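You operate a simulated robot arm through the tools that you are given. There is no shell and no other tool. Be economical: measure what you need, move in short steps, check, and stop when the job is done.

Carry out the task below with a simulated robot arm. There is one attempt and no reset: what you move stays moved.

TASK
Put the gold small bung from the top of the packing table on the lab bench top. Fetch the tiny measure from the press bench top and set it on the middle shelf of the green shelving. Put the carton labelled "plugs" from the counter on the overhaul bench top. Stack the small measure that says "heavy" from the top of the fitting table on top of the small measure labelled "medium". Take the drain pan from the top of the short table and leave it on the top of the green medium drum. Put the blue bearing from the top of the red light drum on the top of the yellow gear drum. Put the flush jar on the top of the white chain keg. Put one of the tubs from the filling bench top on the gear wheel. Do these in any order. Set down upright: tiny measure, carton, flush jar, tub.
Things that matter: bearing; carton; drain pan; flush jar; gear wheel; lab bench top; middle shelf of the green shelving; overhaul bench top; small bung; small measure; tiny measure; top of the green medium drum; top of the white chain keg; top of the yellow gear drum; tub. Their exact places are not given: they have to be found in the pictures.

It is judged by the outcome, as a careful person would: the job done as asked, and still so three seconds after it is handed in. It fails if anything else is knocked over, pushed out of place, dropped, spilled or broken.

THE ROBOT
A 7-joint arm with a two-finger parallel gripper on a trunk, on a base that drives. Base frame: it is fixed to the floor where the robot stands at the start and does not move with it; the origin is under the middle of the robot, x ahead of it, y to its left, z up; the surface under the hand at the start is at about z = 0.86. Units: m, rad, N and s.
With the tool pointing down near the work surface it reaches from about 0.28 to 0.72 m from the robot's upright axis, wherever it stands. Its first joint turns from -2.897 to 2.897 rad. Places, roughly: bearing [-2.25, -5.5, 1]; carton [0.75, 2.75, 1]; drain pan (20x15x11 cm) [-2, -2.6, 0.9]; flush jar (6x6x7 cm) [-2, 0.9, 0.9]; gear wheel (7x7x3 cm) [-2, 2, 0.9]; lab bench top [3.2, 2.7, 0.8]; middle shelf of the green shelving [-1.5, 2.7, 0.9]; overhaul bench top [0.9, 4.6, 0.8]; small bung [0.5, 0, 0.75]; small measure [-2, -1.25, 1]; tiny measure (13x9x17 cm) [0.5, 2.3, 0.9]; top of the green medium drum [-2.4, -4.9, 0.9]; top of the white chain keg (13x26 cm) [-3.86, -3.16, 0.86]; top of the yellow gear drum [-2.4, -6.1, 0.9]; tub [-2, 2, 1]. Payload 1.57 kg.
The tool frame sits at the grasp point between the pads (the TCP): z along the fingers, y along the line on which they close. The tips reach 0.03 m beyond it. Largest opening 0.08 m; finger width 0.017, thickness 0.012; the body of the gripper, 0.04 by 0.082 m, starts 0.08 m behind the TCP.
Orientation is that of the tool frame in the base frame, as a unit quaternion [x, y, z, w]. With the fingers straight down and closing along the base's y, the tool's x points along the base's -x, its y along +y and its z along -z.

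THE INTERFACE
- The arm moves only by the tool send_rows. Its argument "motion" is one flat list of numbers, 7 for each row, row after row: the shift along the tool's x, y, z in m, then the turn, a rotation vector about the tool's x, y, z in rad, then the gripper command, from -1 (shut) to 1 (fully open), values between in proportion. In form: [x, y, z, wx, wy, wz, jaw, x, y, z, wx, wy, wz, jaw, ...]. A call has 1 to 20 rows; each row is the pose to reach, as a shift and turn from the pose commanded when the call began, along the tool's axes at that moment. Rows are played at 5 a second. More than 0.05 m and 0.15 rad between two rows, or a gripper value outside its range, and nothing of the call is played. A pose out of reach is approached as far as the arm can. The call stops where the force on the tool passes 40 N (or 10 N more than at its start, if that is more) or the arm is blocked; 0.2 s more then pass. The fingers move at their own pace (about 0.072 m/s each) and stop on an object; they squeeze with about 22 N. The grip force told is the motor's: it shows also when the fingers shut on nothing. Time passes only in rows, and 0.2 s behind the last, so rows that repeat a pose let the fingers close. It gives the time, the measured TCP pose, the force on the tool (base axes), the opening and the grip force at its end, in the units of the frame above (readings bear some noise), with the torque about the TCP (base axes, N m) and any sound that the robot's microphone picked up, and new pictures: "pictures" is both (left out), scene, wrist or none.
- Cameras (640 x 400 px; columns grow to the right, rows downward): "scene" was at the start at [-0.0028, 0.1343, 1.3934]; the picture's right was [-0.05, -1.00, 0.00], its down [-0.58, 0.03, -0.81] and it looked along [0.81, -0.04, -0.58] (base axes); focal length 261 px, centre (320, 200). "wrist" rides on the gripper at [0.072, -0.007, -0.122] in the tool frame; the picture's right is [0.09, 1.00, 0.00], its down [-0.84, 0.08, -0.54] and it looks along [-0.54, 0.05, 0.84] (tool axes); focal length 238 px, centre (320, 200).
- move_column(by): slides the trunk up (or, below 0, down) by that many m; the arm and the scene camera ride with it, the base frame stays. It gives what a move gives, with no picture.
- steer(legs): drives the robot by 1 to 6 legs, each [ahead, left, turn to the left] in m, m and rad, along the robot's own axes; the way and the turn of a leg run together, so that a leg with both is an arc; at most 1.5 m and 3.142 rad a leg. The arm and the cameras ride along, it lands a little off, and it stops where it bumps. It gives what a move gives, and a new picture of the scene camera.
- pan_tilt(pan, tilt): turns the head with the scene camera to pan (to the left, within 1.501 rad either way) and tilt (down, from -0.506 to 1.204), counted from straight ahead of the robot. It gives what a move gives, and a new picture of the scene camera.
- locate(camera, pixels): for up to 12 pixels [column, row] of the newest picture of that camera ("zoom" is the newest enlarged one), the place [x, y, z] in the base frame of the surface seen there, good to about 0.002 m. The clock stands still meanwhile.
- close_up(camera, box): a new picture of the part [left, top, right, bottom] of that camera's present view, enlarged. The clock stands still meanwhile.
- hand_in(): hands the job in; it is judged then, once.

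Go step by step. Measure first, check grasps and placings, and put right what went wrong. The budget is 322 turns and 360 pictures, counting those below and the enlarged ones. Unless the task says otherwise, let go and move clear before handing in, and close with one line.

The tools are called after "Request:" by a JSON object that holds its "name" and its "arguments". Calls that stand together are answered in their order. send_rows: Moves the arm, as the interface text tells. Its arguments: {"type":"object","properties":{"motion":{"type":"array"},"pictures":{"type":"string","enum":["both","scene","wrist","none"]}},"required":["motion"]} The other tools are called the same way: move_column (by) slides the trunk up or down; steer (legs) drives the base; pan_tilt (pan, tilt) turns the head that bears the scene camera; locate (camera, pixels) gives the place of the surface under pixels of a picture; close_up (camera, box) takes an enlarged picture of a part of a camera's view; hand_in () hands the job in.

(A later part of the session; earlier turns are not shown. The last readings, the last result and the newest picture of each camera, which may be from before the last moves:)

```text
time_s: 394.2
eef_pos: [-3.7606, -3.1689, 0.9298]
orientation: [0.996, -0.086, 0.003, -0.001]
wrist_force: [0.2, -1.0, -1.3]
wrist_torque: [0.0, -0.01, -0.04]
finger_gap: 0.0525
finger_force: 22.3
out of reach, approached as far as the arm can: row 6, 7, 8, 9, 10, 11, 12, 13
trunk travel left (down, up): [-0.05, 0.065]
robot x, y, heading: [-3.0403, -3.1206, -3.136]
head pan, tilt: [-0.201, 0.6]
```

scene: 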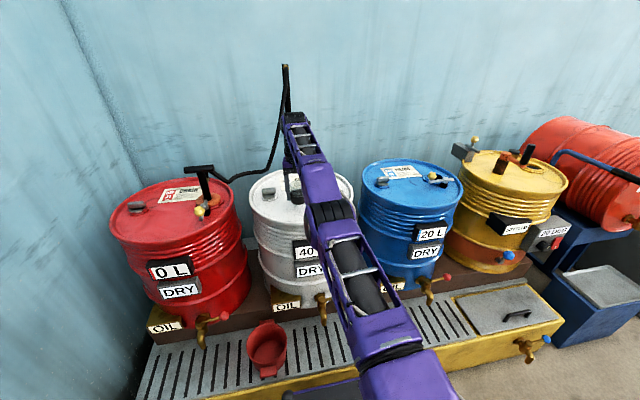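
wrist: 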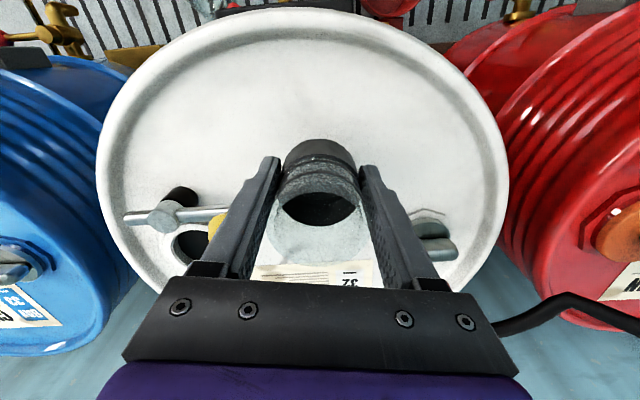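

The jar is above the free front area. I'll lower to contact.

Request:
{"name": "send_rows", "arguments": {"motion": [0, 0, 0.012, 0, 0, 0, -1, 0, 0, 0.022, 0, 0, 0, -1, 0, 0, 0.027, 0, 0, 0, -1, 0, 0, 0.029, 0, 0, 0, -1, 0, 0, 0.029, 0, 0, 0, -1], "pictures": "none"}}

```text
time_s: 395.4
eef_pos: [-3.7656, -3.1702, 0.9034]
orientation: [0.996, -0.086, 0.004, -0.001]
wrist_force: [-1.5, 0.4, -1.1]
wrist_torque: [-0.03, -0.01, -0.02]
finger_gap: 0.0525
finger_force: 21.6
out of reach, approached as far as the arm can: row 2, 3, 4, 5
trunk travel left (down, up): [-0.05, 0.065]
robot x, y, heading: [-3.0445, -3.118, -3.133]
head pan, tilt: [-0.201, 0.6]
```

It's at its reach limit, so I'll pull in 1.5 cm toward the robot while lowering the last few mm.

Request:
{"name": "send_rows", "arguments": {"motion": [0.015, 0, 0, 0, 0, 0, -1, 0.015, 0, 0.003, 0, 0, 0, -1, 0.015, 0, 0.003, 0, 0, 0, -1], "pictures": "none"}}

```text
time_s: 396.2
eef_pos: [-3.7652, -3.1729, 0.9043]
orientation: [0.996, -0.086, 0.003, -0.001]
wrist_force: [0.1, 1.0, -1.8]
wrist_torque: [-0.04, 0.01, 0.0]
finger_gap: 0.0525
finger_force: 22.0
out of reach, approached as far as the arm can: row 1, 2, 3
trunk travel left (down, up): [-0.05, 0.065]
robot x, y, heading: [-3.0436, -3.1174, -3.137]
head pan, tilt: [-0.201, 0.6]
```

I'll use the trunk for the last millimetres instead.

Request:
{"name": "move_column", "arguments": {"by": -0.004}}

```text
time_s: 396.7
eef_pos: [-3.7652, -3.1724, 0.9012]
orientation: [0.996, -0.086, 0.002, 0.0]
wrist_force: [-0.5, 0.3, -1.4]
wrist_torque: [0.02, 0.01, -0.01]
finger_gap: 0.0528
finger_force: 21.7
trunk travel left (down, up): [-0.046, 0.069]
robot x, y, heading: [-3.0418, -3.1225, -3.135]
head pan, tilt: [-0.201, 0.6]
```

Request:
{"name": "move_column", "arguments": {"by": -0.003}}

```text
time_s: 397.3
eef_pos: [-3.7643, -3.1718, 0.8984]
orientation: [0.996, -0.087, 0.003, 0.0]
wrist_force: [-0.6, -0.4, 1.8]
wrist_torque: [-0.01, 0.07, 0.0]
finger_gap: 0.0528
finger_force: 22.2
trunk travel left (down, up): [-0.043, 0.072]
robot x, y, heading: [-3.0422, -3.1145, -3.139]
head pan, tilt: [-0.201, 0.6]
```

Contact. I'll open the fingers and rise with the trunk.

Request:
{"name": "send_rows", "arguments": {"motion": [0, 0, 0, 0, 0, 0, 0, 0, 0, 0, 0, 0, 0, 0.6, 0, 0, 0, 0, 0, 0, 0.6], "pictures": "none"}}

Request:
{"name": "move_column", "arguments": {"by": 0.07}}

Request:
{"name": "send_rows", "arguments": {"motion": [0.02, 0, -0.02, 0, 0, 0, 0.6, 0.04, 0, -0.05, 0, 0, 0, 0.6], "pictures": "both"}}

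```text
time_s: 398.1
eef_pos: [-3.7664, -3.1714, 0.8959]
orientation: [0.996, -0.086, 0.002, -0.001]
wrist_force: [0.2, -0.4, 0.1]
wrist_torque: [-0.01, -0.02, -0.02]
finger_gap: 0.0642
finger_force: 0.0
trunk travel left (down, up): [-0.043, 0.072]
robot x, y, heading: [-3.0436, -3.118, -3.143]
head pan, tilt: [-0.201, 0.6]
```

```text
time_s: 399.1
eef_pos: [-3.7649, -3.1723, 0.967]
orientation: [0.996, -0.087, 0.002, 0.0]
wrist_force: [0.2, -0.1, 0.5]
wrist_torque: [0.02, 0.01, 0.0]
finger_gap: 0.0639
finger_force: 0.2
trunk travel left (down, up): [-0.113, 0.002]
robot x, y, heading: [-3.0441, -3.1171, -3.133]
head pan, tilt: [-0.201, 0.6]
```

```text
time_s: 399.7
eef_pos: [-3.7536, -3.179, 1.0229]
orientation: [0.996, -0.085, 0.004, 0.0]
wrist_force: [-0.7, 0.2, 0.8]
wrist_torque: [0.0, -0.02, -0.02]
finger_gap: 0.0642
finger_force: 0.0
out of reach, approached as far as the arm can: row 1, 2
trunk travel left (down, up): [-0.113, 0.002]
robot x, y, heading: [-3.0435, -3.1178, -3.137]
head pan, tilt: [-0.201, 0.6]
```

scene: 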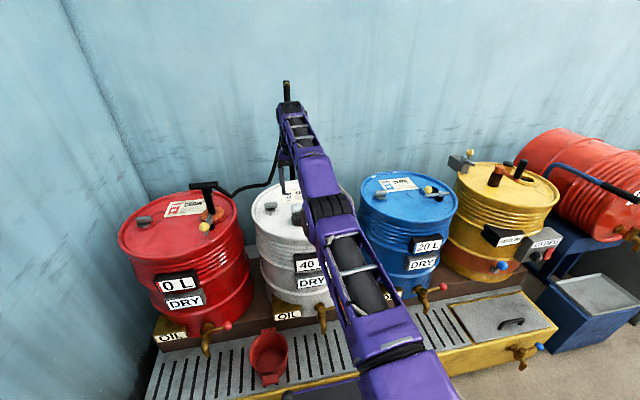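
wrist: 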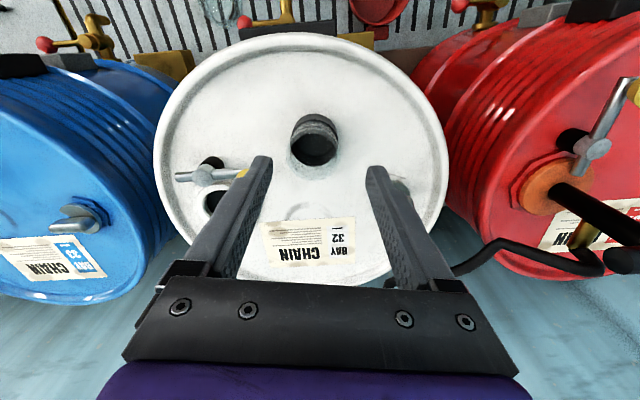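

The flush jar stands on the white keg. I'll retract the arm, raised.

Request:
{"name": "send_rows", "arguments": {"motion": [0.04, 0, -0.02, 0, 0, 0, 0.6, 0.08, -0.01, -0.04, 0, 0, 0, 0.6, 0.12, -0.02, -0.06, 0, 0, 0, 0.6, 0.16, -0.04, -0.08, 0, 0, 0, 0.6, 0.2, -0.06, -0.1, 0, 0, 0, 0.6, 0.24, -0.08, -0.1, 0, 0, 0, 0.6, 0.28, -0.1, -0.1, 0, 0, 0, 0.6, 0.31, -0.12, -0.1, 0, 0, 0, 0.6], "pictures": "none"}}

Request:
{"name": "move_column", "arguments": {"by": -0.062}}

Request:
{"name": "steer", "arguments": {"legs": [[-0.5, 0, 0], [0, 0, -1.57]]}}

```text
time_s: 401.5
eef_pos: [-3.6944, -3.12, 1.2034]
orientation: [0.996, -0.086, 0.003, -0.001]
wrist_force: [-0.2, -0.3, -0.7]
wrist_torque: [0.01, 0.02, 0.02]
finger_gap: 0.0637
finger_force: 0.1
out of reach, approached as far as the arm can: row 1, 2, 3, 4, 5, 6, 7, 8
trunk travel left (down, up): [-0.113, 0.002]
robot x, y, heading: [-3.0404, -3.1202, -3.139]
head pan, tilt: [-0.201, 0.6]
```

```text
time_s: 402.6
eef_pos: [-3.6938, -3.1197, 1.1427]
orientation: [0.996, -0.086, 0.002, -0.001]
wrist_force: [0.9, 0.9, 0.5]
wrist_torque: [0.01, 0.01, 0.0]
finger_gap: 0.064
finger_force: 0.1
trunk travel left (down, up): [-0.051, 0.064]
robot x, y, heading: [-3.0456, -3.123, -3.134]
head pan, tilt: [-0.201, 0.6]
```

```text
time_s: 409.4
eef_pos: [-2.5579, -2.4683, 1.1427]
orientation: [-0.648, 0.762, -0.002, -0.001]
wrist_force: [0.0, 0.0, -0.5]
wrist_torque: [0.0, -0.02, 0.0]
finger_gap: 0.064
finger_force: 0.1
trunk travel left (down, up): [-0.051, 0.064]
robot x, y, heading: [-2.5507, -3.1183, 1.583]
head pan, tilt: [-0.201, 0.6]
```

scene: 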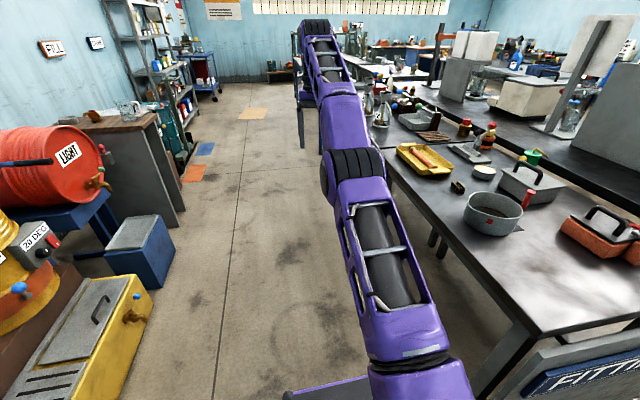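

I'm facing north with the fitting table at right. I'll retract the arm and pan right to look at the table.

Request:
{"name": "send_rows", "arguments": {"motion": [0.04, 0, 0, 0, 0, 0, 0.6, 0.08, 0, 0, 0, 0, 0, 0.6, 0.12, 0, 0, 0, 0, 0, 0.6, 0.16, 0, 0, 0, 0, 0, 0.6, 0.2, 0, 0, 0, 0, 0, 0.6], "pictures": "none"}}

Request:
{"name": "pan_tilt", "arguments": {"pan": -0.9, "tilt": 0.5}}

```text
time_s: 410.6
eef_pos: [-2.59, -2.6653, 1.1462]
orientation: [-0.647, 0.762, -0.002, 0.0]
wrist_force: [0.5, 0.5, -0.6]
wrist_torque: [0.01, -0.01, 0.02]
finger_gap: 0.0642
finger_force: 0.1
out of reach, approached as far as the arm can: row 1, 2
trunk travel left (down, up): [-0.051, 0.064]
robot x, y, heading: [-2.5502, -3.1172, 1.585]
head pan, tilt: [-0.201, 0.6]
```

```text
time_s: 411.6
eef_pos: [-2.5901, -2.6634, 1.1459]
orientation: [-0.648, 0.762, -0.002, -0.001]
wrist_force: [0.7, -0.8, 0.1]
wrist_torque: [0.01, 0.01, 0.02]
finger_gap: 0.0641
finger_force: 0.0
trunk travel left (down, up): [-0.051, 0.064]
robot x, y, heading: [-2.5481, -3.117, 1.583]
head pan, tilt: [-0.901, 0.499]
```

scene: 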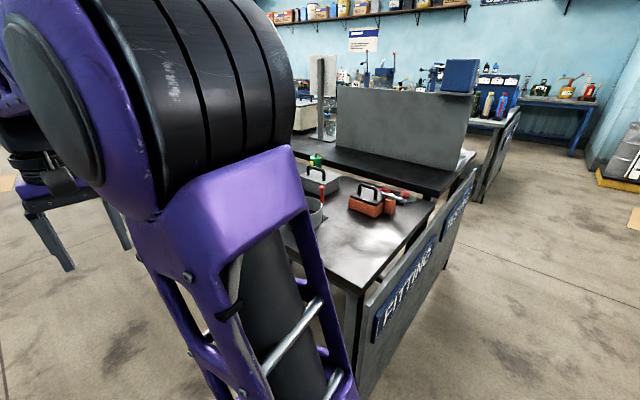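

I'll drive north a bit and face east to see the table top with the pan and measures.

Request:
{"name": "steer", "arguments": {"legs": [[0.5, 0.12, 0], [0, 0, -1.57]]}}

Request:
{"name": "pan_tilt", "arguments": {"pan": -0.25, "tilt": 0.55}}

```text
time_s: 418.6
eef_pos: [-2.2231, -2.5941, 1.1441]
orientation: [0.096, 0.995, 0.0, -0.002]
wrist_force: [0.0, 0.8, -0.4]
wrist_torque: [-0.03, -0.01, 0.01]
finger_gap: 0.0641
finger_force: 0.1
trunk travel left (down, up): [-0.051, 0.064]
robot x, y, heading: [-2.6775, -2.624, -0.013]
head pan, tilt: [-0.901, 0.499]
```

scene: 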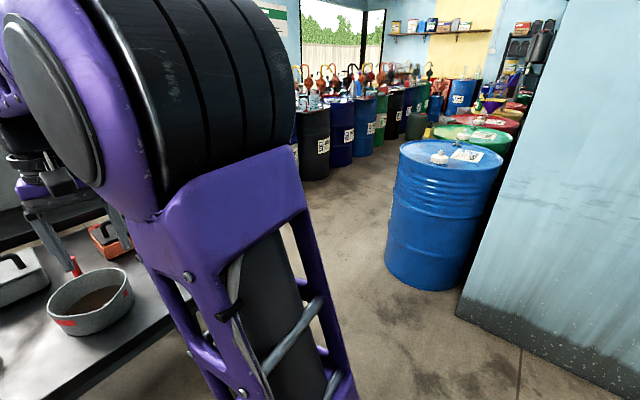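

```text
time_s: 419.7
eef_pos: [-2.2234, -2.5937, 1.1445]
orientation: [0.096, 0.995, -0.001, -0.003]
wrist_force: [0.3, -0.5, 0.1]
wrist_torque: [0.02, 0.01, 0.0]
finger_gap: 0.064
finger_force: 0.0
trunk travel left (down, up): [-0.051, 0.064]
robot x, y, heading: [-2.6765, -2.6243, -0.01]
head pan, tilt: [-0.25, 0.55]
```

scene: 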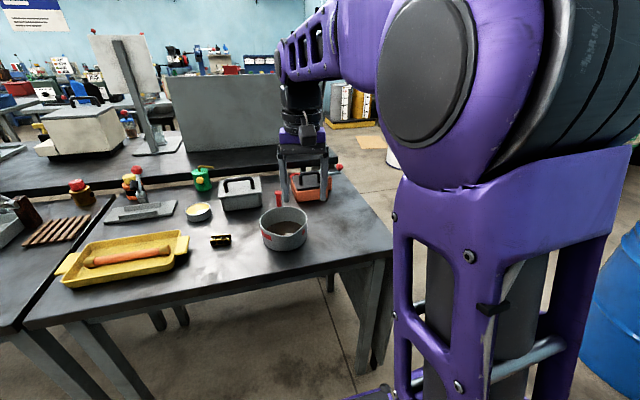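

The grey round pan with a red handle at (283,228) looks like the drain pan. I'll zoom in.

Request:
{"name": "close_up", "arguments": {"camera": "scene", "box": [180, 150, 350, 270]}}

Request:
{"name": "locate", "arguments": {"camera": "scene", "pixels": [[262, 222], [306, 222], [283, 207], [283, 240], [279, 200], [279, 192], [283, 225], [240, 270], [383, 250], [25, 325], [220, 220], [283, 250]]}}

Request:
{"name": "send_rows", "arguments": {"motion": [0, 0, 0, 0, 0, 0, 1], "pictures": "wrist"}}

```text
3.33 times, centred on (265, 210) of scene
```

zoom: 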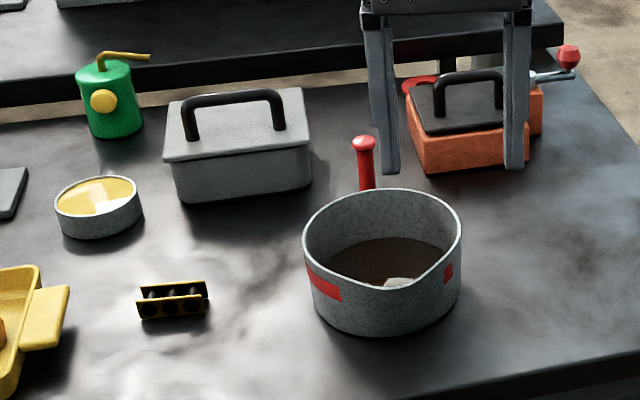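

```text
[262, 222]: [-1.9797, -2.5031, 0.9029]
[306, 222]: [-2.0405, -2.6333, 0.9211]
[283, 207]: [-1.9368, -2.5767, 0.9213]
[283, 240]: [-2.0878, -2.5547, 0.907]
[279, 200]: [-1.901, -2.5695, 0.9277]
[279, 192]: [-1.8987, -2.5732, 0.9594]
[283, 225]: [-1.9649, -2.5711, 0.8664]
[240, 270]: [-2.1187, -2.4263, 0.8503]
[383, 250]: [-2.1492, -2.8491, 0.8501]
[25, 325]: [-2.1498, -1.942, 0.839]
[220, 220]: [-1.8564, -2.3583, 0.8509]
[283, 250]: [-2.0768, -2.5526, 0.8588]
```

```text
time_s: 420.1
eef_pos: [-2.2227, -2.5952, 1.1451]
orientation: [0.095, 0.995, 0.0, -0.003]
wrist_force: [0.6, 0.5, -0.2]
wrist_torque: [0.02, 0.0, 0.01]
finger_gap: 0.08
finger_force: 0.0
trunk travel left (down, up): [-0.051, 0.064]
robot x, y, heading: [-2.6743, -2.6237, -0.014]
head pan, tilt: [-0.25, 0.55]
```

wrist: 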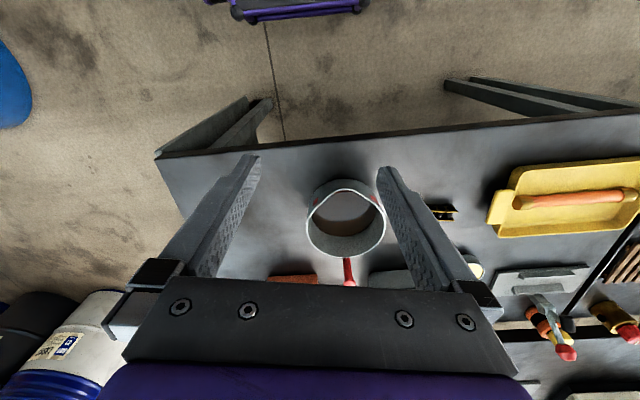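

The pan is centred ≈(-2.01, -2.57), r≈0.075, rim z≈0.92, handle on the far side. I'll grip its wall on the -y side, one finger inside, and keep it level. First I'll move a little closer and hover.

Request:
{"name": "steer", "arguments": {"legs": [[0.08, 0, 0]]}}

Request:
{"name": "send_rows", "arguments": {"motion": [-0.03, -0.02, 0, 0, 0, 0, 1, -0.06, -0.04, 0.02, 0, 0, 0, 1, -0.09, -0.06, 0.05, 0, 0, 0, 1, -0.11, -0.07, 0.08, 0, 0, 0, 1, -0.11, -0.07, 0.11, 0, 0, 0, 1], "pictures": "wrist"}}

```text
time_s: 421.1
eef_pos: [-2.1445, -2.5943, 1.1427]
orientation: [0.095, 0.995, -0.001, -0.003]
wrist_force: [0.5, 0.7, -0.2]
wrist_torque: [0.0, -0.02, -0.01]
finger_gap: 0.0801
finger_force: 0.1
trunk travel left (down, up): [-0.051, 0.064]
robot x, y, heading: [-2.5956, -2.6206, -0.013]
head pan, tilt: [-0.25, 0.55]
```

scene: 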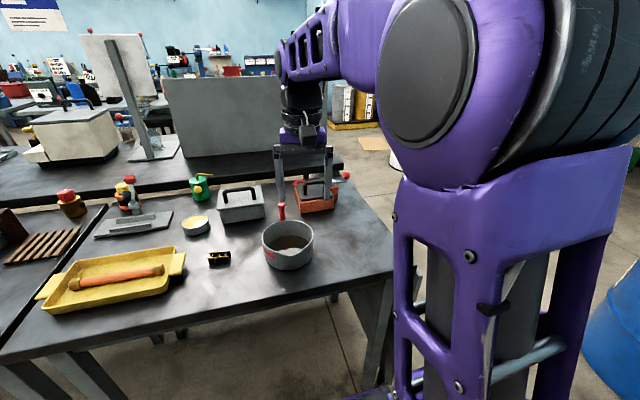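

```text
time_s: 422.3
eef_pos: [-2.0475, -2.6839, 1.0329]
orientation: [0.095, 0.995, -0.001, -0.004]
wrist_force: [0.2, 0.1, 0.1]
wrist_torque: [-0.04, 0.02, -0.01]
finger_gap: 0.0801
finger_force: 0.0
trunk travel left (down, up): [-0.051, 0.064]
robot x, y, heading: [-2.5982, -2.6212, -0.014]
head pan, tilt: [-0.25, 0.55]
```

wrist: 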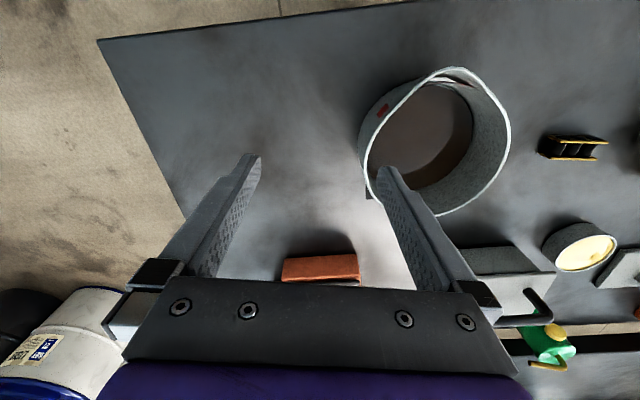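

Request:
{"name": "locate", "arguments": {"camera": "wrist", "pixels": [[366, 150], [363, 165], [508, 140], [495, 180], [440, 70], [440, 214], [375, 190], [400, 140], [440, 130], [430, 180]]}}

Request:
{"name": "close_up", "arguments": {"camera": "wrist", "box": [340, 50, 540, 230]}}

```text
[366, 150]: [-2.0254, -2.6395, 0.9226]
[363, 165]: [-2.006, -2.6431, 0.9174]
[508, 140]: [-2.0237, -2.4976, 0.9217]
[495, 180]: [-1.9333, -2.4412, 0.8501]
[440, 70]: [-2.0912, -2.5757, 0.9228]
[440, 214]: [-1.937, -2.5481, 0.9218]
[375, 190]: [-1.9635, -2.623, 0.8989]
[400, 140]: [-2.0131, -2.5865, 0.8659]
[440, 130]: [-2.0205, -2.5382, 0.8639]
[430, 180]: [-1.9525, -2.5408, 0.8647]
```

```text
2.22 times, centred on (440, 140) of wrist
```

zoom: 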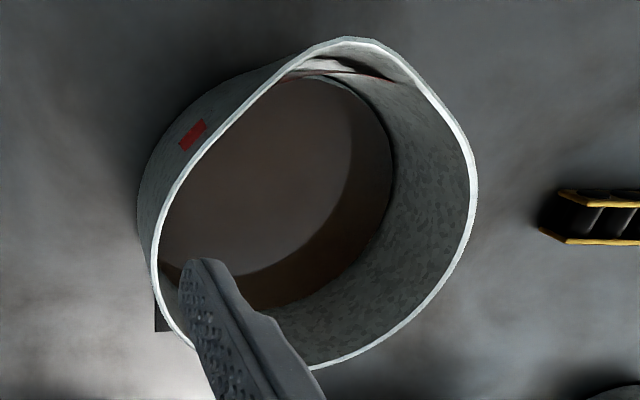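

The wall point along the tool's closing line is (-2.0265, -2.642). The brown liquid surface is at 0.865, so the tips must stay above ~0.873. I'll move over the wall and descend to TCP z=0.906.

Request:
{"name": "send_rows", "arguments": {"motion": [-0.006, 0.022, 0, 0, 0, 0, 1, -0.0127, 0.0451, 0.02, 0, 0, 0, 1, -0.0127, 0.0451, 0.06, 0, 0, 0, 1, -0.0127, 0.0451, 0.06, 0, 0, 0, 1], "pictures": "wrist"}}

```text
time_s: 423.3
eef_pos: [-2.0261, -2.6422, 0.9724]
orientation: [0.095, 0.996, -0.001, -0.004]
wrist_force: [0.8, -0.1, -0.5]
wrist_torque: [-0.01, 0.03, 0.03]
finger_gap: 0.0799
finger_force: 0.1
trunk travel left (down, up): [-0.051, 0.064]
robot x, y, heading: [-2.599, -2.6208, -0.014]
head pan, tilt: [-0.25, 0.55]
```

wrist: 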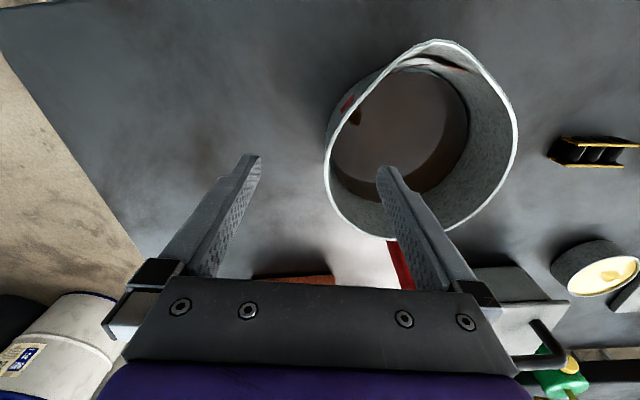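

The wall is midway between the fingers. I'll descend and close.

Request:
{"name": "send_rows", "arguments": {"motion": [0, 0, 0.03, 0, 0, 0, 1, 0, 0, 0.055, 0, 0, 0, 1, 0, 0, 0.066, 0, 0, 0, 1, 0, 0, 0.066, 0, 0, 0, 0.5, 0, 0, 0.066, 0, 0, 0, 0, 0, 0, 0.066, 0, 0, 0, -0.6, 0, 0, 0.066, 0, 0, 0, -1, 0, 0, 0.066, 0, 0, 0, -1, 0, 0, 0.066, 0, 0, 0, -1], "pictures": "wrist"}}

```text
time_s: 425.3
eef_pos: [-2.0287, -2.6419, 0.9089]
orientation: [0.096, 0.995, 0.0, -0.002]
wrist_force: [4.2, 4.3, 5.2]
wrist_torque: [1.15, -0.28, -0.38]
finger_gap: 0.0115
finger_force: 21.3
trunk travel left (down, up): [-0.051, 0.064]
robot x, y, heading: [-2.5953, -2.6208, -0.013]
head pan, tilt: [-0.25, 0.55]
```

wrist: 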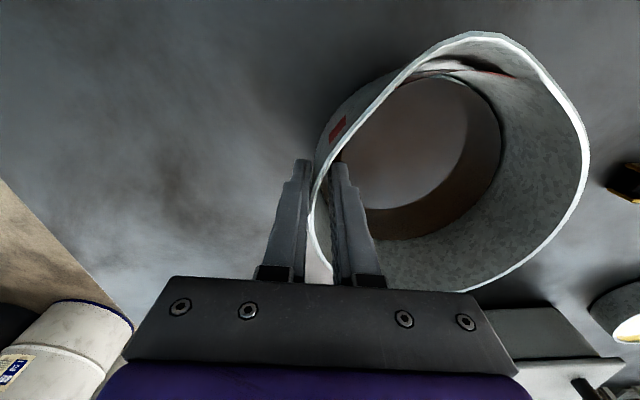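

It's gripped (gap 0.0115). I'll lift slowly 3 cm and check for tilt.

Request:
{"name": "send_rows", "arguments": {"motion": [0, 0, -0.005, 0, 0, 0, -1, 0, 0, -0.012, 0, 0, 0, -1, 0, 0, -0.02, 0, 0, 0, -1, 0, 0, -0.03, 0, 0, 0, -1, 0, 0, -0.03, 0, 0, 0, -1], "pictures": "both"}}

```text
time_s: 426.5
eef_pos: [-2.0289, -2.6415, 0.9379]
orientation: [0.095, 0.995, -0.001, -0.003]
wrist_force: [0.0, 0.0, -4.2]
wrist_torque: [-0.29, 0.03, 0.05]
finger_gap: 0.0035
finger_force: 22.2
trunk travel left (down, up): [-0.051, 0.064]
robot x, y, heading: [-2.5975, -2.6215, -0.014]
head pan, tilt: [-0.25, 0.55]
```

scene: 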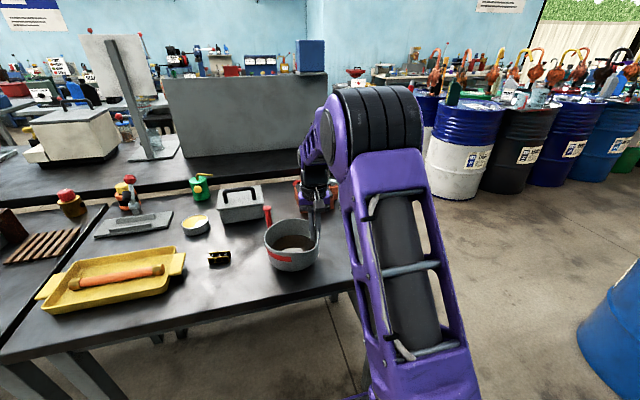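
wrist: 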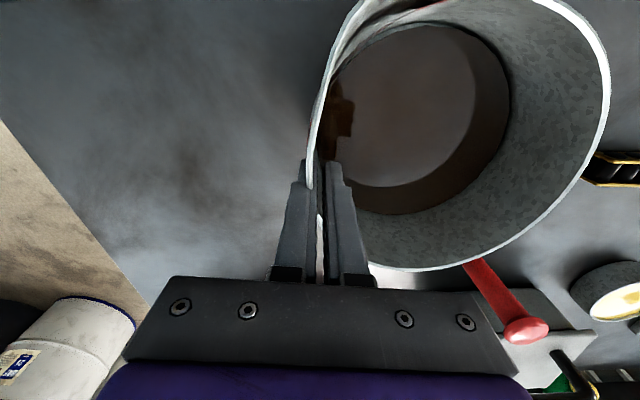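

It's held, with the gap settled to the wall thickness (4.2 N weight). I'll check the pan's levelness by locating rim points.

Request:
{"name": "close_up", "arguments": {"camera": "scene", "box": [250, 190, 340, 280]}}

Request:
{"name": "locate", "arguments": {"camera": "wrist", "pixels": [[606, 90], [580, 190], [480, 262], [400, 265], [330, 85], [317, 130], [420, 120], [370, 150], [460, 120]]}}

```text
4.44 times, centred on (295, 235) of scene
```

zoom: 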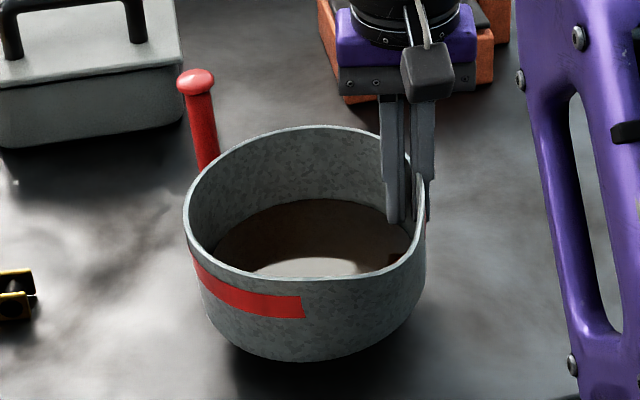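

```text
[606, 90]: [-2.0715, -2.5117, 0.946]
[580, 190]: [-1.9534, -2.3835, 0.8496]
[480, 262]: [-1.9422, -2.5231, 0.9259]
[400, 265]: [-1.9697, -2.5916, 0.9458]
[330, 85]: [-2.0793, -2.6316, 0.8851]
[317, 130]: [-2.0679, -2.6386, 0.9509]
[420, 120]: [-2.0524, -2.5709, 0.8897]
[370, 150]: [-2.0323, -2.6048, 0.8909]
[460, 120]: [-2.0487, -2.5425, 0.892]
```

It's nearly level and steady. I'll lift to travel height and pull in slightly.

Request:
{"name": "send_rows", "arguments": {"motion": [0, 0, -0.03, 0, 0, 0, -1, 0, 0, -0.06, 0, 0, 0, -1, 0, 0, -0.09, 0, 0, 0, -1, 0, 0, -0.12, 0, 0, 0, -1, 0, 0, -0.15, 0, 0, 0, -1, 0, 0, -0.18, 0, 0, 0, -1, 0.03, 0, -0.19, 0, 0, 0, -1, 0.06, 0, -0.19, 0, 0, 0, -1, 0.08, 0, -0.19, 0, 0, 0, -1], "pictures": "wrist"}}

```text
time_s: 428.5
eef_pos: [-2.1058, -2.6259, 1.1275]
orientation: [0.095, 0.995, -0.001, -0.003]
wrist_force: [-1.0, -0.1, -4.6]
wrist_torque: [-0.31, 0.02, 0.02]
finger_gap: 0.0037
finger_force: 21.8
trunk travel left (down, up): [-0.051, 0.064]
robot x, y, heading: [-2.5976, -2.6215, -0.014]
head pan, tilt: [-0.25, 0.55]
```

wrist: 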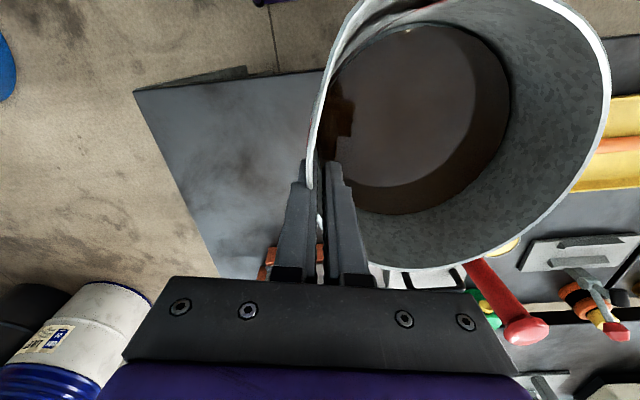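

I'll back off and turn to face south toward the drums.

Request:
{"name": "steer", "arguments": {"legs": [[-0.2, 0, 0], [0, 0, -1.2]]}}

Request:
{"name": "pan_tilt", "arguments": {"pan": 0.0, "tilt": 0.4}}

```text
time_s: 433.2
eef_pos: [-2.6284, -3.0788, 1.1283]
orientation: [0.642, 0.766, 0.002, -0.003]
wrist_force: [0.5, -0.4, -3.3]
wrist_torque: [-0.06, 0.29, -0.02]
finger_gap: 0.0036
finger_force: 22.0
trunk travel left (down, up): [-0.051, 0.064]
robot x, y, heading: [-2.7996, -2.6179, -1.22]
head pan, tilt: [-0.25, 0.55]
```

scene: 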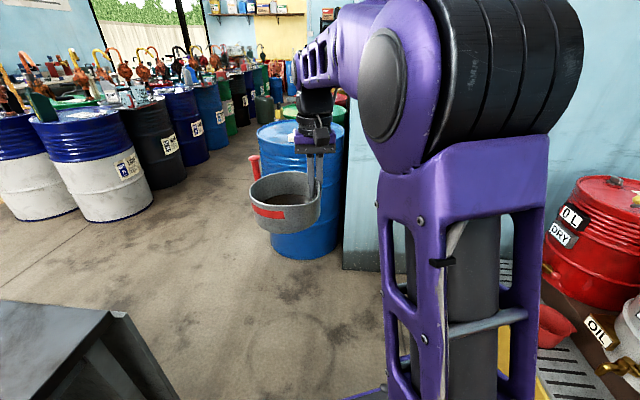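

```text
time_s: 434.0
eef_pos: [-2.6282, -3.0803, 1.128]
orientation: [0.642, 0.767, 0.002, -0.003]
wrist_force: [0.0, 0.0, -4.6]
wrist_torque: [-0.09, 0.25, 0.02]
finger_gap: 0.0035
finger_force: 21.8
trunk travel left (down, up): [-0.051, 0.064]
robot x, y, heading: [-2.8016, -2.6142, -1.227]
head pan, tilt: [0.0, 0.4]
```

scene: 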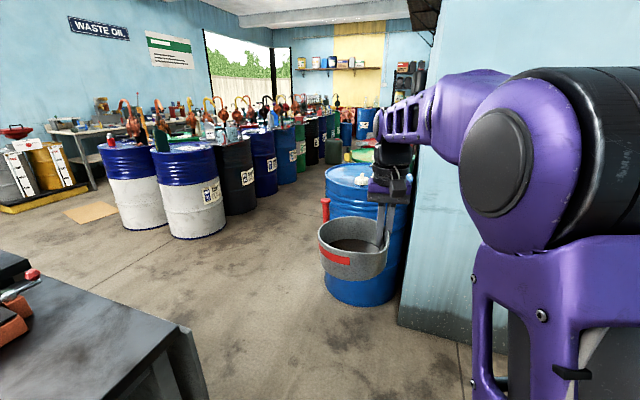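

The aisle between the drum rows leads south. I'll measure it.

Request:
{"name": "locate", "arguments": {"camera": "scene", "pixels": [[350, 175], [330, 290], [365, 157], [210, 240], [250, 220], [310, 190], [300, 250], [200, 300], [150, 150], [330, 160], [195, 330]]}}

```text
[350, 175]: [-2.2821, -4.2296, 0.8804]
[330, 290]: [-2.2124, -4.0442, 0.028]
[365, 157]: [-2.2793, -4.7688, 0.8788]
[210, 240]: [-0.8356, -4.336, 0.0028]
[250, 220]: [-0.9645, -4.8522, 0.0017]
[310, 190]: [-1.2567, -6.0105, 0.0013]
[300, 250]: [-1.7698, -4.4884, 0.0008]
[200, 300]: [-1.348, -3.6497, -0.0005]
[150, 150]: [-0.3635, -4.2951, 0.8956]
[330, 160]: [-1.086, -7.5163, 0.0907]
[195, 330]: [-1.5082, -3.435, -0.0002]
```

The lane between rows is x≈-2.0 to -0.95. I'll go south, strafe east clear of the short table and blue drum, then go south to y≈-4.9.

Request:
{"name": "steer", "arguments": {"legs": [[0, 0, -0.344], [0.75, 0, 0], [0, 1.3, 0]]}}

Request:
{"name": "steer", "arguments": {"legs": [[1.4, 0, 0]]}}

```text
time_s: 451.3
eef_pos: [-1.4861, -3.8304, 1.127]
orientation: [0.758, 0.652, 0.002, -0.003]
wrist_force: [0.6, -0.2, -3.8]
wrist_torque: [-0.01, 0.29, 0.02]
finger_gap: 0.0032
finger_force: 21.9
trunk travel left (down, up): [-0.051, 0.064]
robot x, y, heading: [-1.5027, -3.3399, -1.544]
head pan, tilt: [0.0, 0.4]
```

scene: 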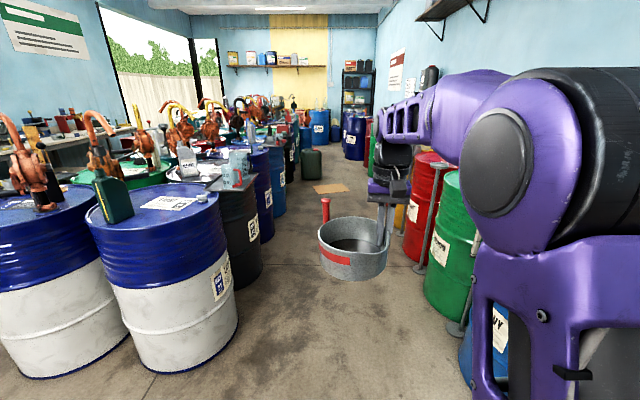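

```text
time_s: 458.2
eef_pos: [-1.4425, -5.2161, 1.1272]
orientation: [0.756, 0.655, 0.002, -0.003]
wrist_force: [0.0, 0.3, -4.6]
wrist_torque: [0.03, 0.29, 0.01]
finger_gap: 0.0035
finger_force: 21.9
trunk travel left (down, up): [-0.051, 0.064]
robot x, y, heading: [-1.4634, -4.7216, -1.542]
head pan, tilt: [0.0, 0.4]
```

scene: 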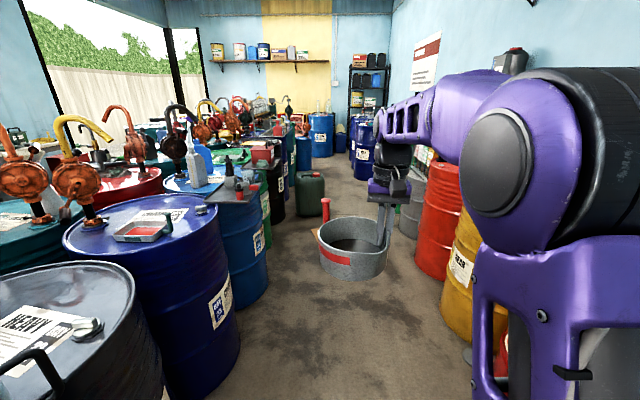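

I'm abreast of the green drum. I'll turn right to face west.

Request:
{"name": "steer", "arguments": {"legs": [[0, 0, -1.55]]}}

Request:
{"name": "pan_tilt", "arguments": {"pan": -0.15, "tilt": 0.6}}

```text
time_s: 462.5
eef_pos: [-1.9525, -4.7519, 1.1283]
orientation: [0.998, -0.063, 0.003, -0.001]
wrist_force: [-0.5, -0.4, -4.7]
wrist_torque: [0.28, 0.0, -0.05]
finger_gap: 0.0034
finger_force: 22.1
trunk travel left (down, up): [-0.051, 0.064]
robot x, y, heading: [-1.4592, -4.7262, -3.094]
head pan, tilt: [0.0, 0.4]
```

scene: 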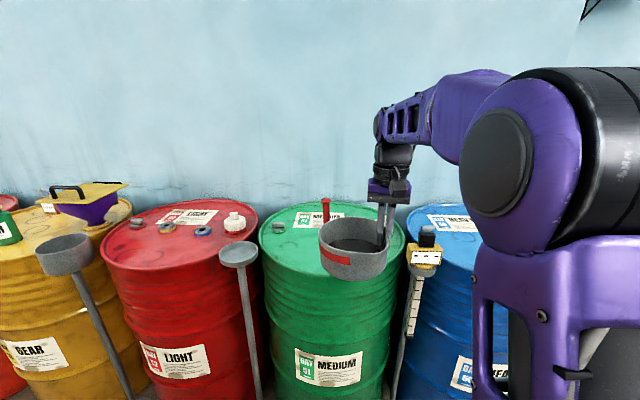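

```text
time_s: 463.3
eef_pos: [-1.9505, -4.752, 1.127]
orientation: [0.998, -0.064, 0.003, -0.001]
wrist_force: [-0.3, 0.2, -4.1]
wrist_torque: [0.25, 0.01, -0.02]
finger_gap: 0.0034
finger_force: 21.9
trunk travel left (down, up): [-0.051, 0.064]
robot x, y, heading: [-1.4636, -4.7262, -3.09]
head pan, tilt: [-0.15, 0.6]
```

scene: 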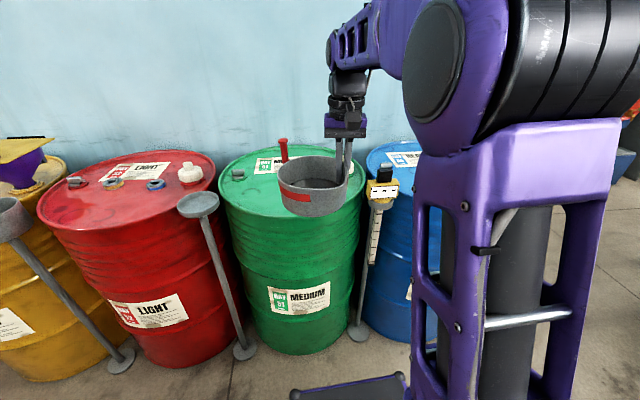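

The green MEDIUM drum is right ahead, and the blue bearing is on the red LIGHT drum at (156,184). I'll measure the drum top and the measuring poles around it.

Request:
{"name": "close_up", "arguments": {"camera": "scene", "box": [30, 120, 410, 300]}}

Request:
{"name": "locate", "arguments": {"camera": "scene", "pixels": [[240, 190], [238, 175], [270, 165], [220, 180], [265, 207], [360, 190], [197, 200], [380, 172], [380, 195], [320, 215], [262, 185]]}}

```text
1.68 times, centred on (220, 210) of scene
```

zoom: 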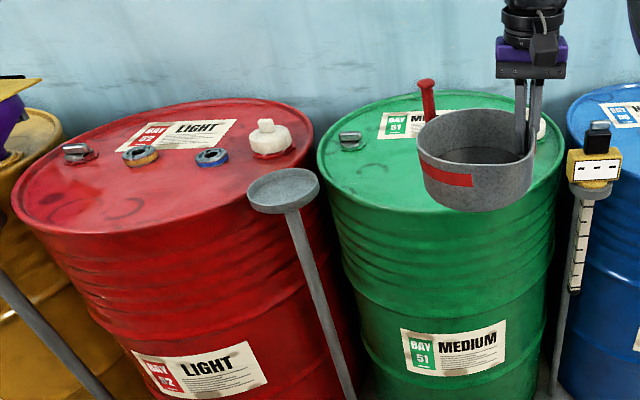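

```text
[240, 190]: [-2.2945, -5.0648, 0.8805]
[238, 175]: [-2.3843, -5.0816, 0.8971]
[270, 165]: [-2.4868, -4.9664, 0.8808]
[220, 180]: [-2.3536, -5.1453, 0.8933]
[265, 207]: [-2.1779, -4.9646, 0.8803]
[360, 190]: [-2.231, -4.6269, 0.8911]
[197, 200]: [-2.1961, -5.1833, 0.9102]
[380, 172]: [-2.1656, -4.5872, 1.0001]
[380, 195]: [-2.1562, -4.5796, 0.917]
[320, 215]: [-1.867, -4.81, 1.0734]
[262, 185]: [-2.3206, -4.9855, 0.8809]
```

Request:
{"name": "locate", "arguments": {"camera": "scene", "pixels": [[358, 332], [350, 338], [245, 350], [300, 352], [120, 362], [345, 160], [340, 165]]}}

```text
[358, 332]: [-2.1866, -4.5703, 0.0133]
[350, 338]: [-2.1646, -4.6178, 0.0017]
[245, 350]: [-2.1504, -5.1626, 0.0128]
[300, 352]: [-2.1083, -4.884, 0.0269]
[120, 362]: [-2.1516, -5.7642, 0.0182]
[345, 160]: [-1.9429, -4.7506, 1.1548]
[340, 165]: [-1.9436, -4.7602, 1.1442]
```

There's room to come 0.17 closer and 0.1 left. Then I'll hover the pan over the free front of the drum top.

Request:
{"name": "steer", "arguments": {"legs": [[0.17, 0.09, 0]]}}

Request:
{"name": "send_rows", "arguments": {"motion": [0, 0, 0, 0, 0, 0, -1], "pictures": "wrist"}}

```text
time_s: 464.8
eef_pos: [-2.1149, -4.8513, 1.1278]
orientation: [0.998, -0.063, 0.004, 0.0]
wrist_force: [-0.1, -0.2, -4.1]
wrist_torque: [0.28, 0.02, 0.01]
finger_gap: 0.0034
finger_force: 21.9
trunk travel left (down, up): [-0.051, 0.064]
robot x, y, heading: [-1.6244, -4.8219, -3.09]
head pan, tilt: [-0.15, 0.6]
```

scene: 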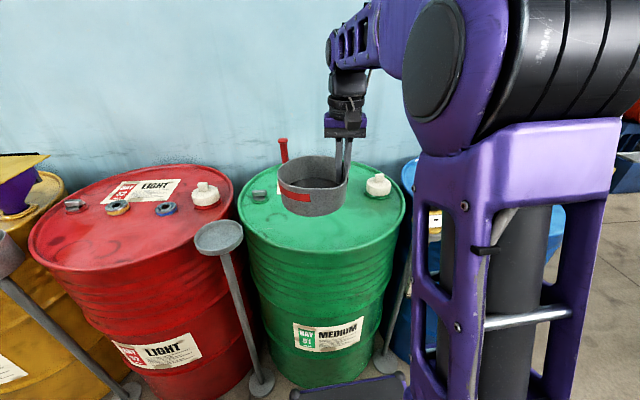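

```text
time_s: 465.2
eef_pos: [-2.1163, -4.8507, 1.1271]
orientation: [0.998, -0.063, 0.004, -0.001]
wrist_force: [0.1, 0.9, -4.6]
wrist_torque: [0.26, 0.02, -0.03]
finger_gap: 0.0037
finger_force: 22.6
trunk travel left (down, up): [-0.051, 0.064]
robot x, y, heading: [-1.6285, -4.823, -3.093]
head pan, tilt: [-0.15, 0.6]
```

wrist: 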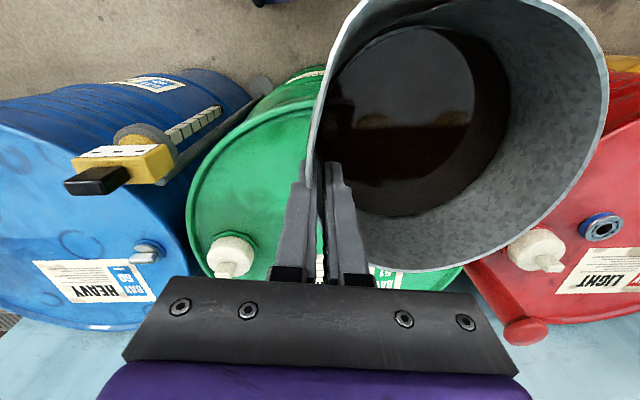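

Request:
{"name": "locate", "arguments": {"camera": "scene", "pixels": [[378, 188], [260, 195], [283, 145], [284, 158], [320, 230], [320, 245], [290, 225], [350, 225]]}}

```text
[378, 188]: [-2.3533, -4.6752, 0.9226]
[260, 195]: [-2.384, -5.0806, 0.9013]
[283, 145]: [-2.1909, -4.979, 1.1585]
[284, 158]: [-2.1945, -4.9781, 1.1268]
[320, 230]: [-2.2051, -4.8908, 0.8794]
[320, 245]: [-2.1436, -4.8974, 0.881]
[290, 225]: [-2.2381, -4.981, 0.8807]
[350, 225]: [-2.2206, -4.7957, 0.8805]
```

I'll move so the pan centre lands at (-2.255, -4.89), then lower to about 1.5 cm above.

Request:
{"name": "send_rows", "arguments": {"motion": [-0.033, -0.004, 0, 0, 0, 0, -1, -0.066, -0.008, 0, 0, 0, 0, -1, -0.1, -0.012, 0, 0, 0, 0, -1, -0.1332, -0.0163, 0, 0, 0, 0, -1, -0.1332, -0.0163, 0.035, 0, 0, 0, -1, -0.1332, -0.0163, 0.07, 0, 0, 0, -1, -0.1332, -0.0163, 0.105, 0, 0, 0, -1, -0.1332, -0.0163, 0.14, 0, 0, 0, -1, -0.1332, -0.0163, 0.165, 0, 0, 0, -1, -0.1332, -0.0163, 0.165, 0, 0, 0, -1], "pictures": "both"}}

```text
time_s: 467.4
eef_pos: [-2.244, -4.8193, 0.9631]
orientation: [0.998, -0.062, 0.002, -0.001]
wrist_force: [0.5, -0.6, -3.3]
wrist_torque: [0.31, -0.01, -0.01]
finger_gap: 0.0037
finger_force: 22.7
trunk travel left (down, up): [-0.051, 0.064]
robot x, y, heading: [-1.6245, -4.8248, -3.088]
head pan, tilt: [-0.15, 0.6]
```

scene: 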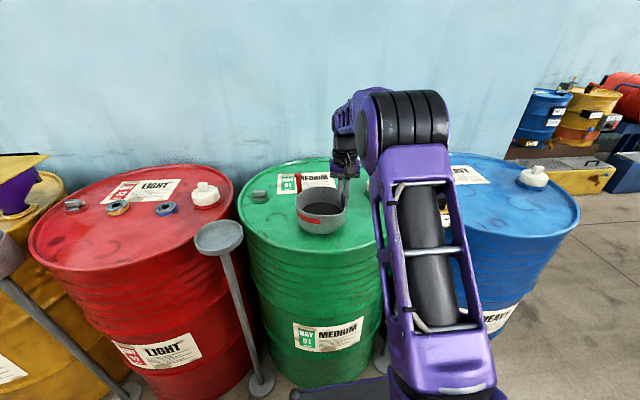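
wrist: 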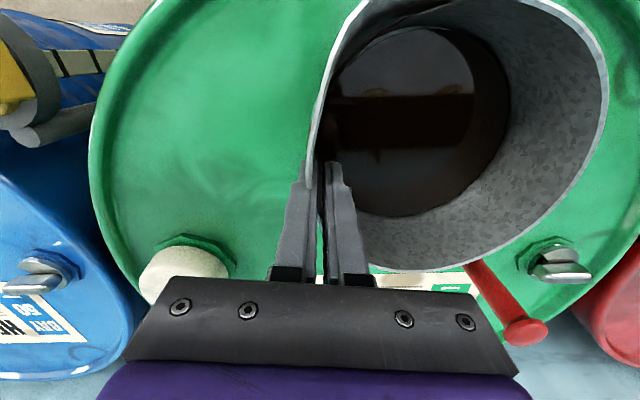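

The pan is over the clear area. I'll lower slowly to contact.

Request:
{"name": "send_rows", "arguments": {"motion": [0, 0, 0.008, 0, 0, 0, -1, 0, 0, 0.014, 0, 0, 0, -1, 0, 0, 0.018, 0, 0, 0, -1, 0, 0, 0.02, 0, 0, 0, -1, 0, 0, 0.02, 0, 0, 0, -1], "pictures": "none"}}

```text
time_s: 468.6
eef_pos: [-2.2444, -4.8176, 0.9438]
orientation: [0.998, -0.062, 0.004, 0.0]
wrist_force: [-0.4, 0.7, -2.8]
wrist_torque: [0.09, -0.03, 0.02]
finger_gap: 0.0036
finger_force: 21.9
trunk travel left (down, up): [-0.051, 0.064]
robot x, y, heading: [-1.6217, -4.8253, -3.092]
head pan, tilt: [-0.15, 0.6]
```

Contact is starting (torque dropped). I'll lower a few mm more.

Request:
{"name": "send_rows", "arguments": {"motion": [0, 0, 0.002, 0, 0, 0, -1, 0, 0, 0.004, 0, 0, 0, -1, 0, 0, 0.004, 0, 0, 0, -1], "pictures": "none"}}

```text
time_s: 469.4
eef_pos: [-2.2457, -4.8169, 0.9392]
orientation: [0.998, -0.063, 0.003, -0.001]
wrist_force: [0.3, 4.4, 6.8]
wrist_torque: [-0.97, -0.24, 0.04]
finger_gap: 0.0042
finger_force: 21.7
trunk travel left (down, up): [-0.051, 0.064]
robot x, y, heading: [-1.6261, -4.8233, -3.094]
head pan, tilt: [-0.15, 0.6]
```

It's seated. I'll open gently and rise.

Request:
{"name": "send_rows", "arguments": {"motion": [0, 0, -0.001, 0, 0, 0, -0.7, 0, 0, -0.001, 0, 0, 0, -0.3, 0, 0, -0.001, 0, 0, 0, 0.2, 0, 0, -0.001, 0, 0, 0, 0.2, 0, 0, -0.03, 0, 0, 0, 0.2, 0, 0, -0.06, 0, 0, 0, 0.2, 0, 0, -0.1, 0, 0, 0, 0.2, 0, 0, -0.14, 0, 0, 0, 0.2, 0, 0, -0.18, 0, 0, 0, 0.2, 0.04, 0, -0.19, 0, 0, 0, 0.2, 0.08, 0, -0.19, 0, 0, 0, 0.2, 0.12, 0, -0.19, 0, 0, 0, 0.2, 0.15, 0, -0.19, 0, 0, 0, 0.2], "pictures": "both"}}

```text
time_s: 472.2
eef_pos: [-2.0963, -4.836, 1.129]
orientation: [0.998, -0.063, 0.003, -0.001]
wrist_force: [1.1, 0.5, 0.4]
wrist_torque: [-0.01, -0.03, 0.0]
finger_gap: 0.0479
finger_force: 0.1
trunk travel left (down, up): [-0.051, 0.064]
robot x, y, heading: [-1.6264, -4.8203, -3.095]
head pan, tilt: [-0.15, 0.6]
```

scene: 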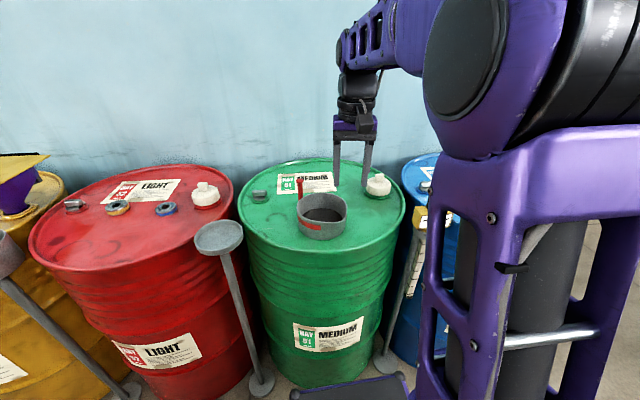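
wrist: 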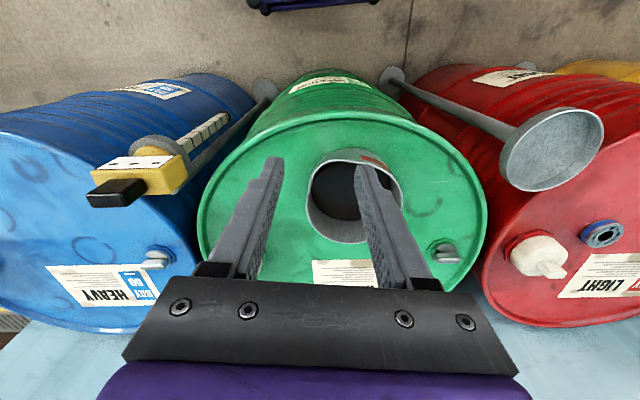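

The drain pan rests on the green drum. Next is the blue bearing on the red LIGHT drum: I'll strafe left to y≈-5.45.

Request:
{"name": "steer", "arguments": {"legs": [[0, 0.64, 0]]}}

Request:
{"name": "send_rows", "arguments": {"motion": [0, 0, 0, 0, 0, 0, 1], "pictures": "wrist"}}

```text
time_s: 478.8
eef_pos: [-2.0683, -5.4659, 1.1282]
orientation: [0.998, -0.067, 0.003, -0.001]
wrist_force: [-0.6, 0.0, 0.2]
wrist_torque: [0.03, -0.01, 0.01]
finger_gap: 0.0483
finger_force: 0.1
trunk travel left (down, up): [-0.051, 0.064]
robot x, y, heading: [-1.595, -5.4636, -3.096]
head pan, tilt: [-0.15, 0.6]
```

scene: 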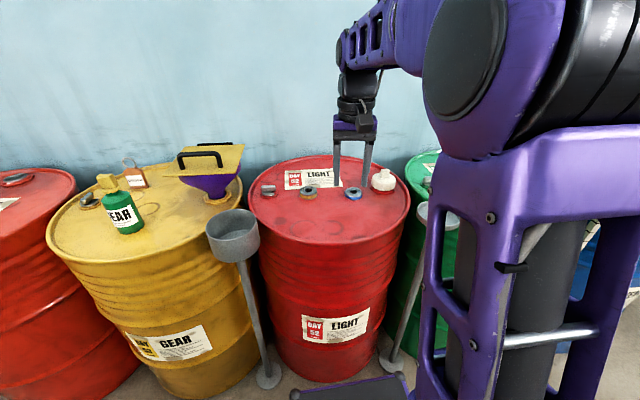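

```text
time_s: 479.2
eef_pos: [-2.0683, -5.4671, 1.1285]
orientation: [0.998, -0.068, 0.003, -0.001]
wrist_force: [0.5, -0.5, 0.2]
wrist_torque: [0.01, 0.02, 0.0]
finger_gap: 0.0803
finger_force: 0.1
trunk travel left (down, up): [-0.051, 0.064]
robot x, y, heading: [-1.5967, -5.4572, -3.103]
head pan, tilt: [-0.15, 0.6]
```

wrist: 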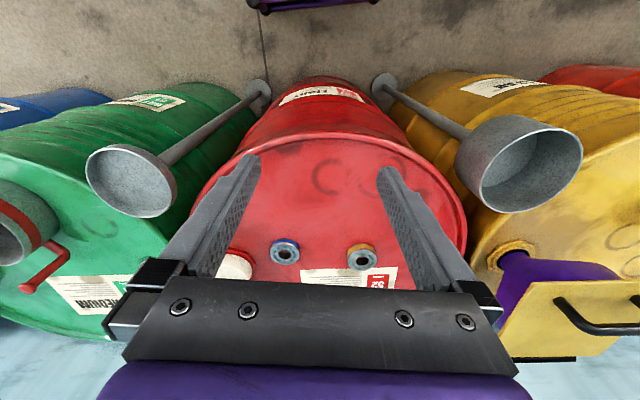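

The blue bearing is at wrist (285,250), and a yellow-brown one at (361,255). I'll measure the blue one.

Request:
{"name": "close_up", "arguments": {"camera": "wrist", "box": [240, 220, 340, 285]}}

Request:
{"name": "close_up", "arguments": {"camera": "scene", "box": [250, 160, 410, 250]}}

Request:
{"name": "locate", "arguments": {"camera": "wrist", "pixels": [[285, 262], [275, 243], [295, 243], [285, 240], [272, 252], [298, 252], [285, 225], [236, 262]]}}

```text
6.15 times, centred on (290, 252) of wrist
```

zoom: 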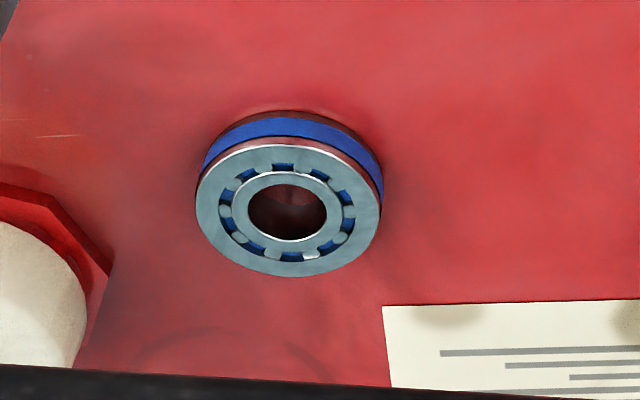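

```text
4.00 times, centred on (330, 205) of scene
```

zoom: 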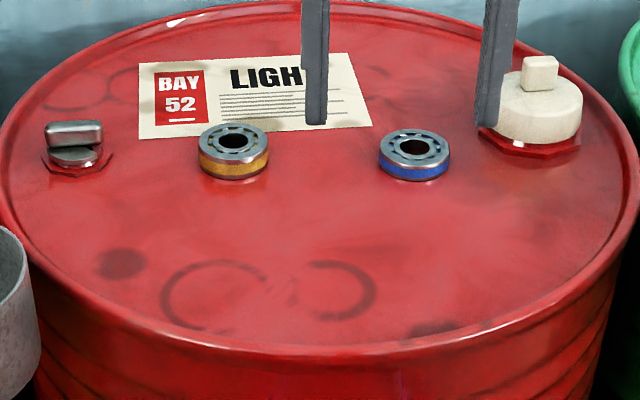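

```text
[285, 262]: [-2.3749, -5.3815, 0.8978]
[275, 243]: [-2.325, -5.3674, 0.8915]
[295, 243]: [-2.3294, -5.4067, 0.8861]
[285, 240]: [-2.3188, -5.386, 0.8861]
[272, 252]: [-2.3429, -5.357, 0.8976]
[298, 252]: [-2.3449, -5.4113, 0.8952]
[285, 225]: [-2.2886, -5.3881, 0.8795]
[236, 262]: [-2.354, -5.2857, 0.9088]
```

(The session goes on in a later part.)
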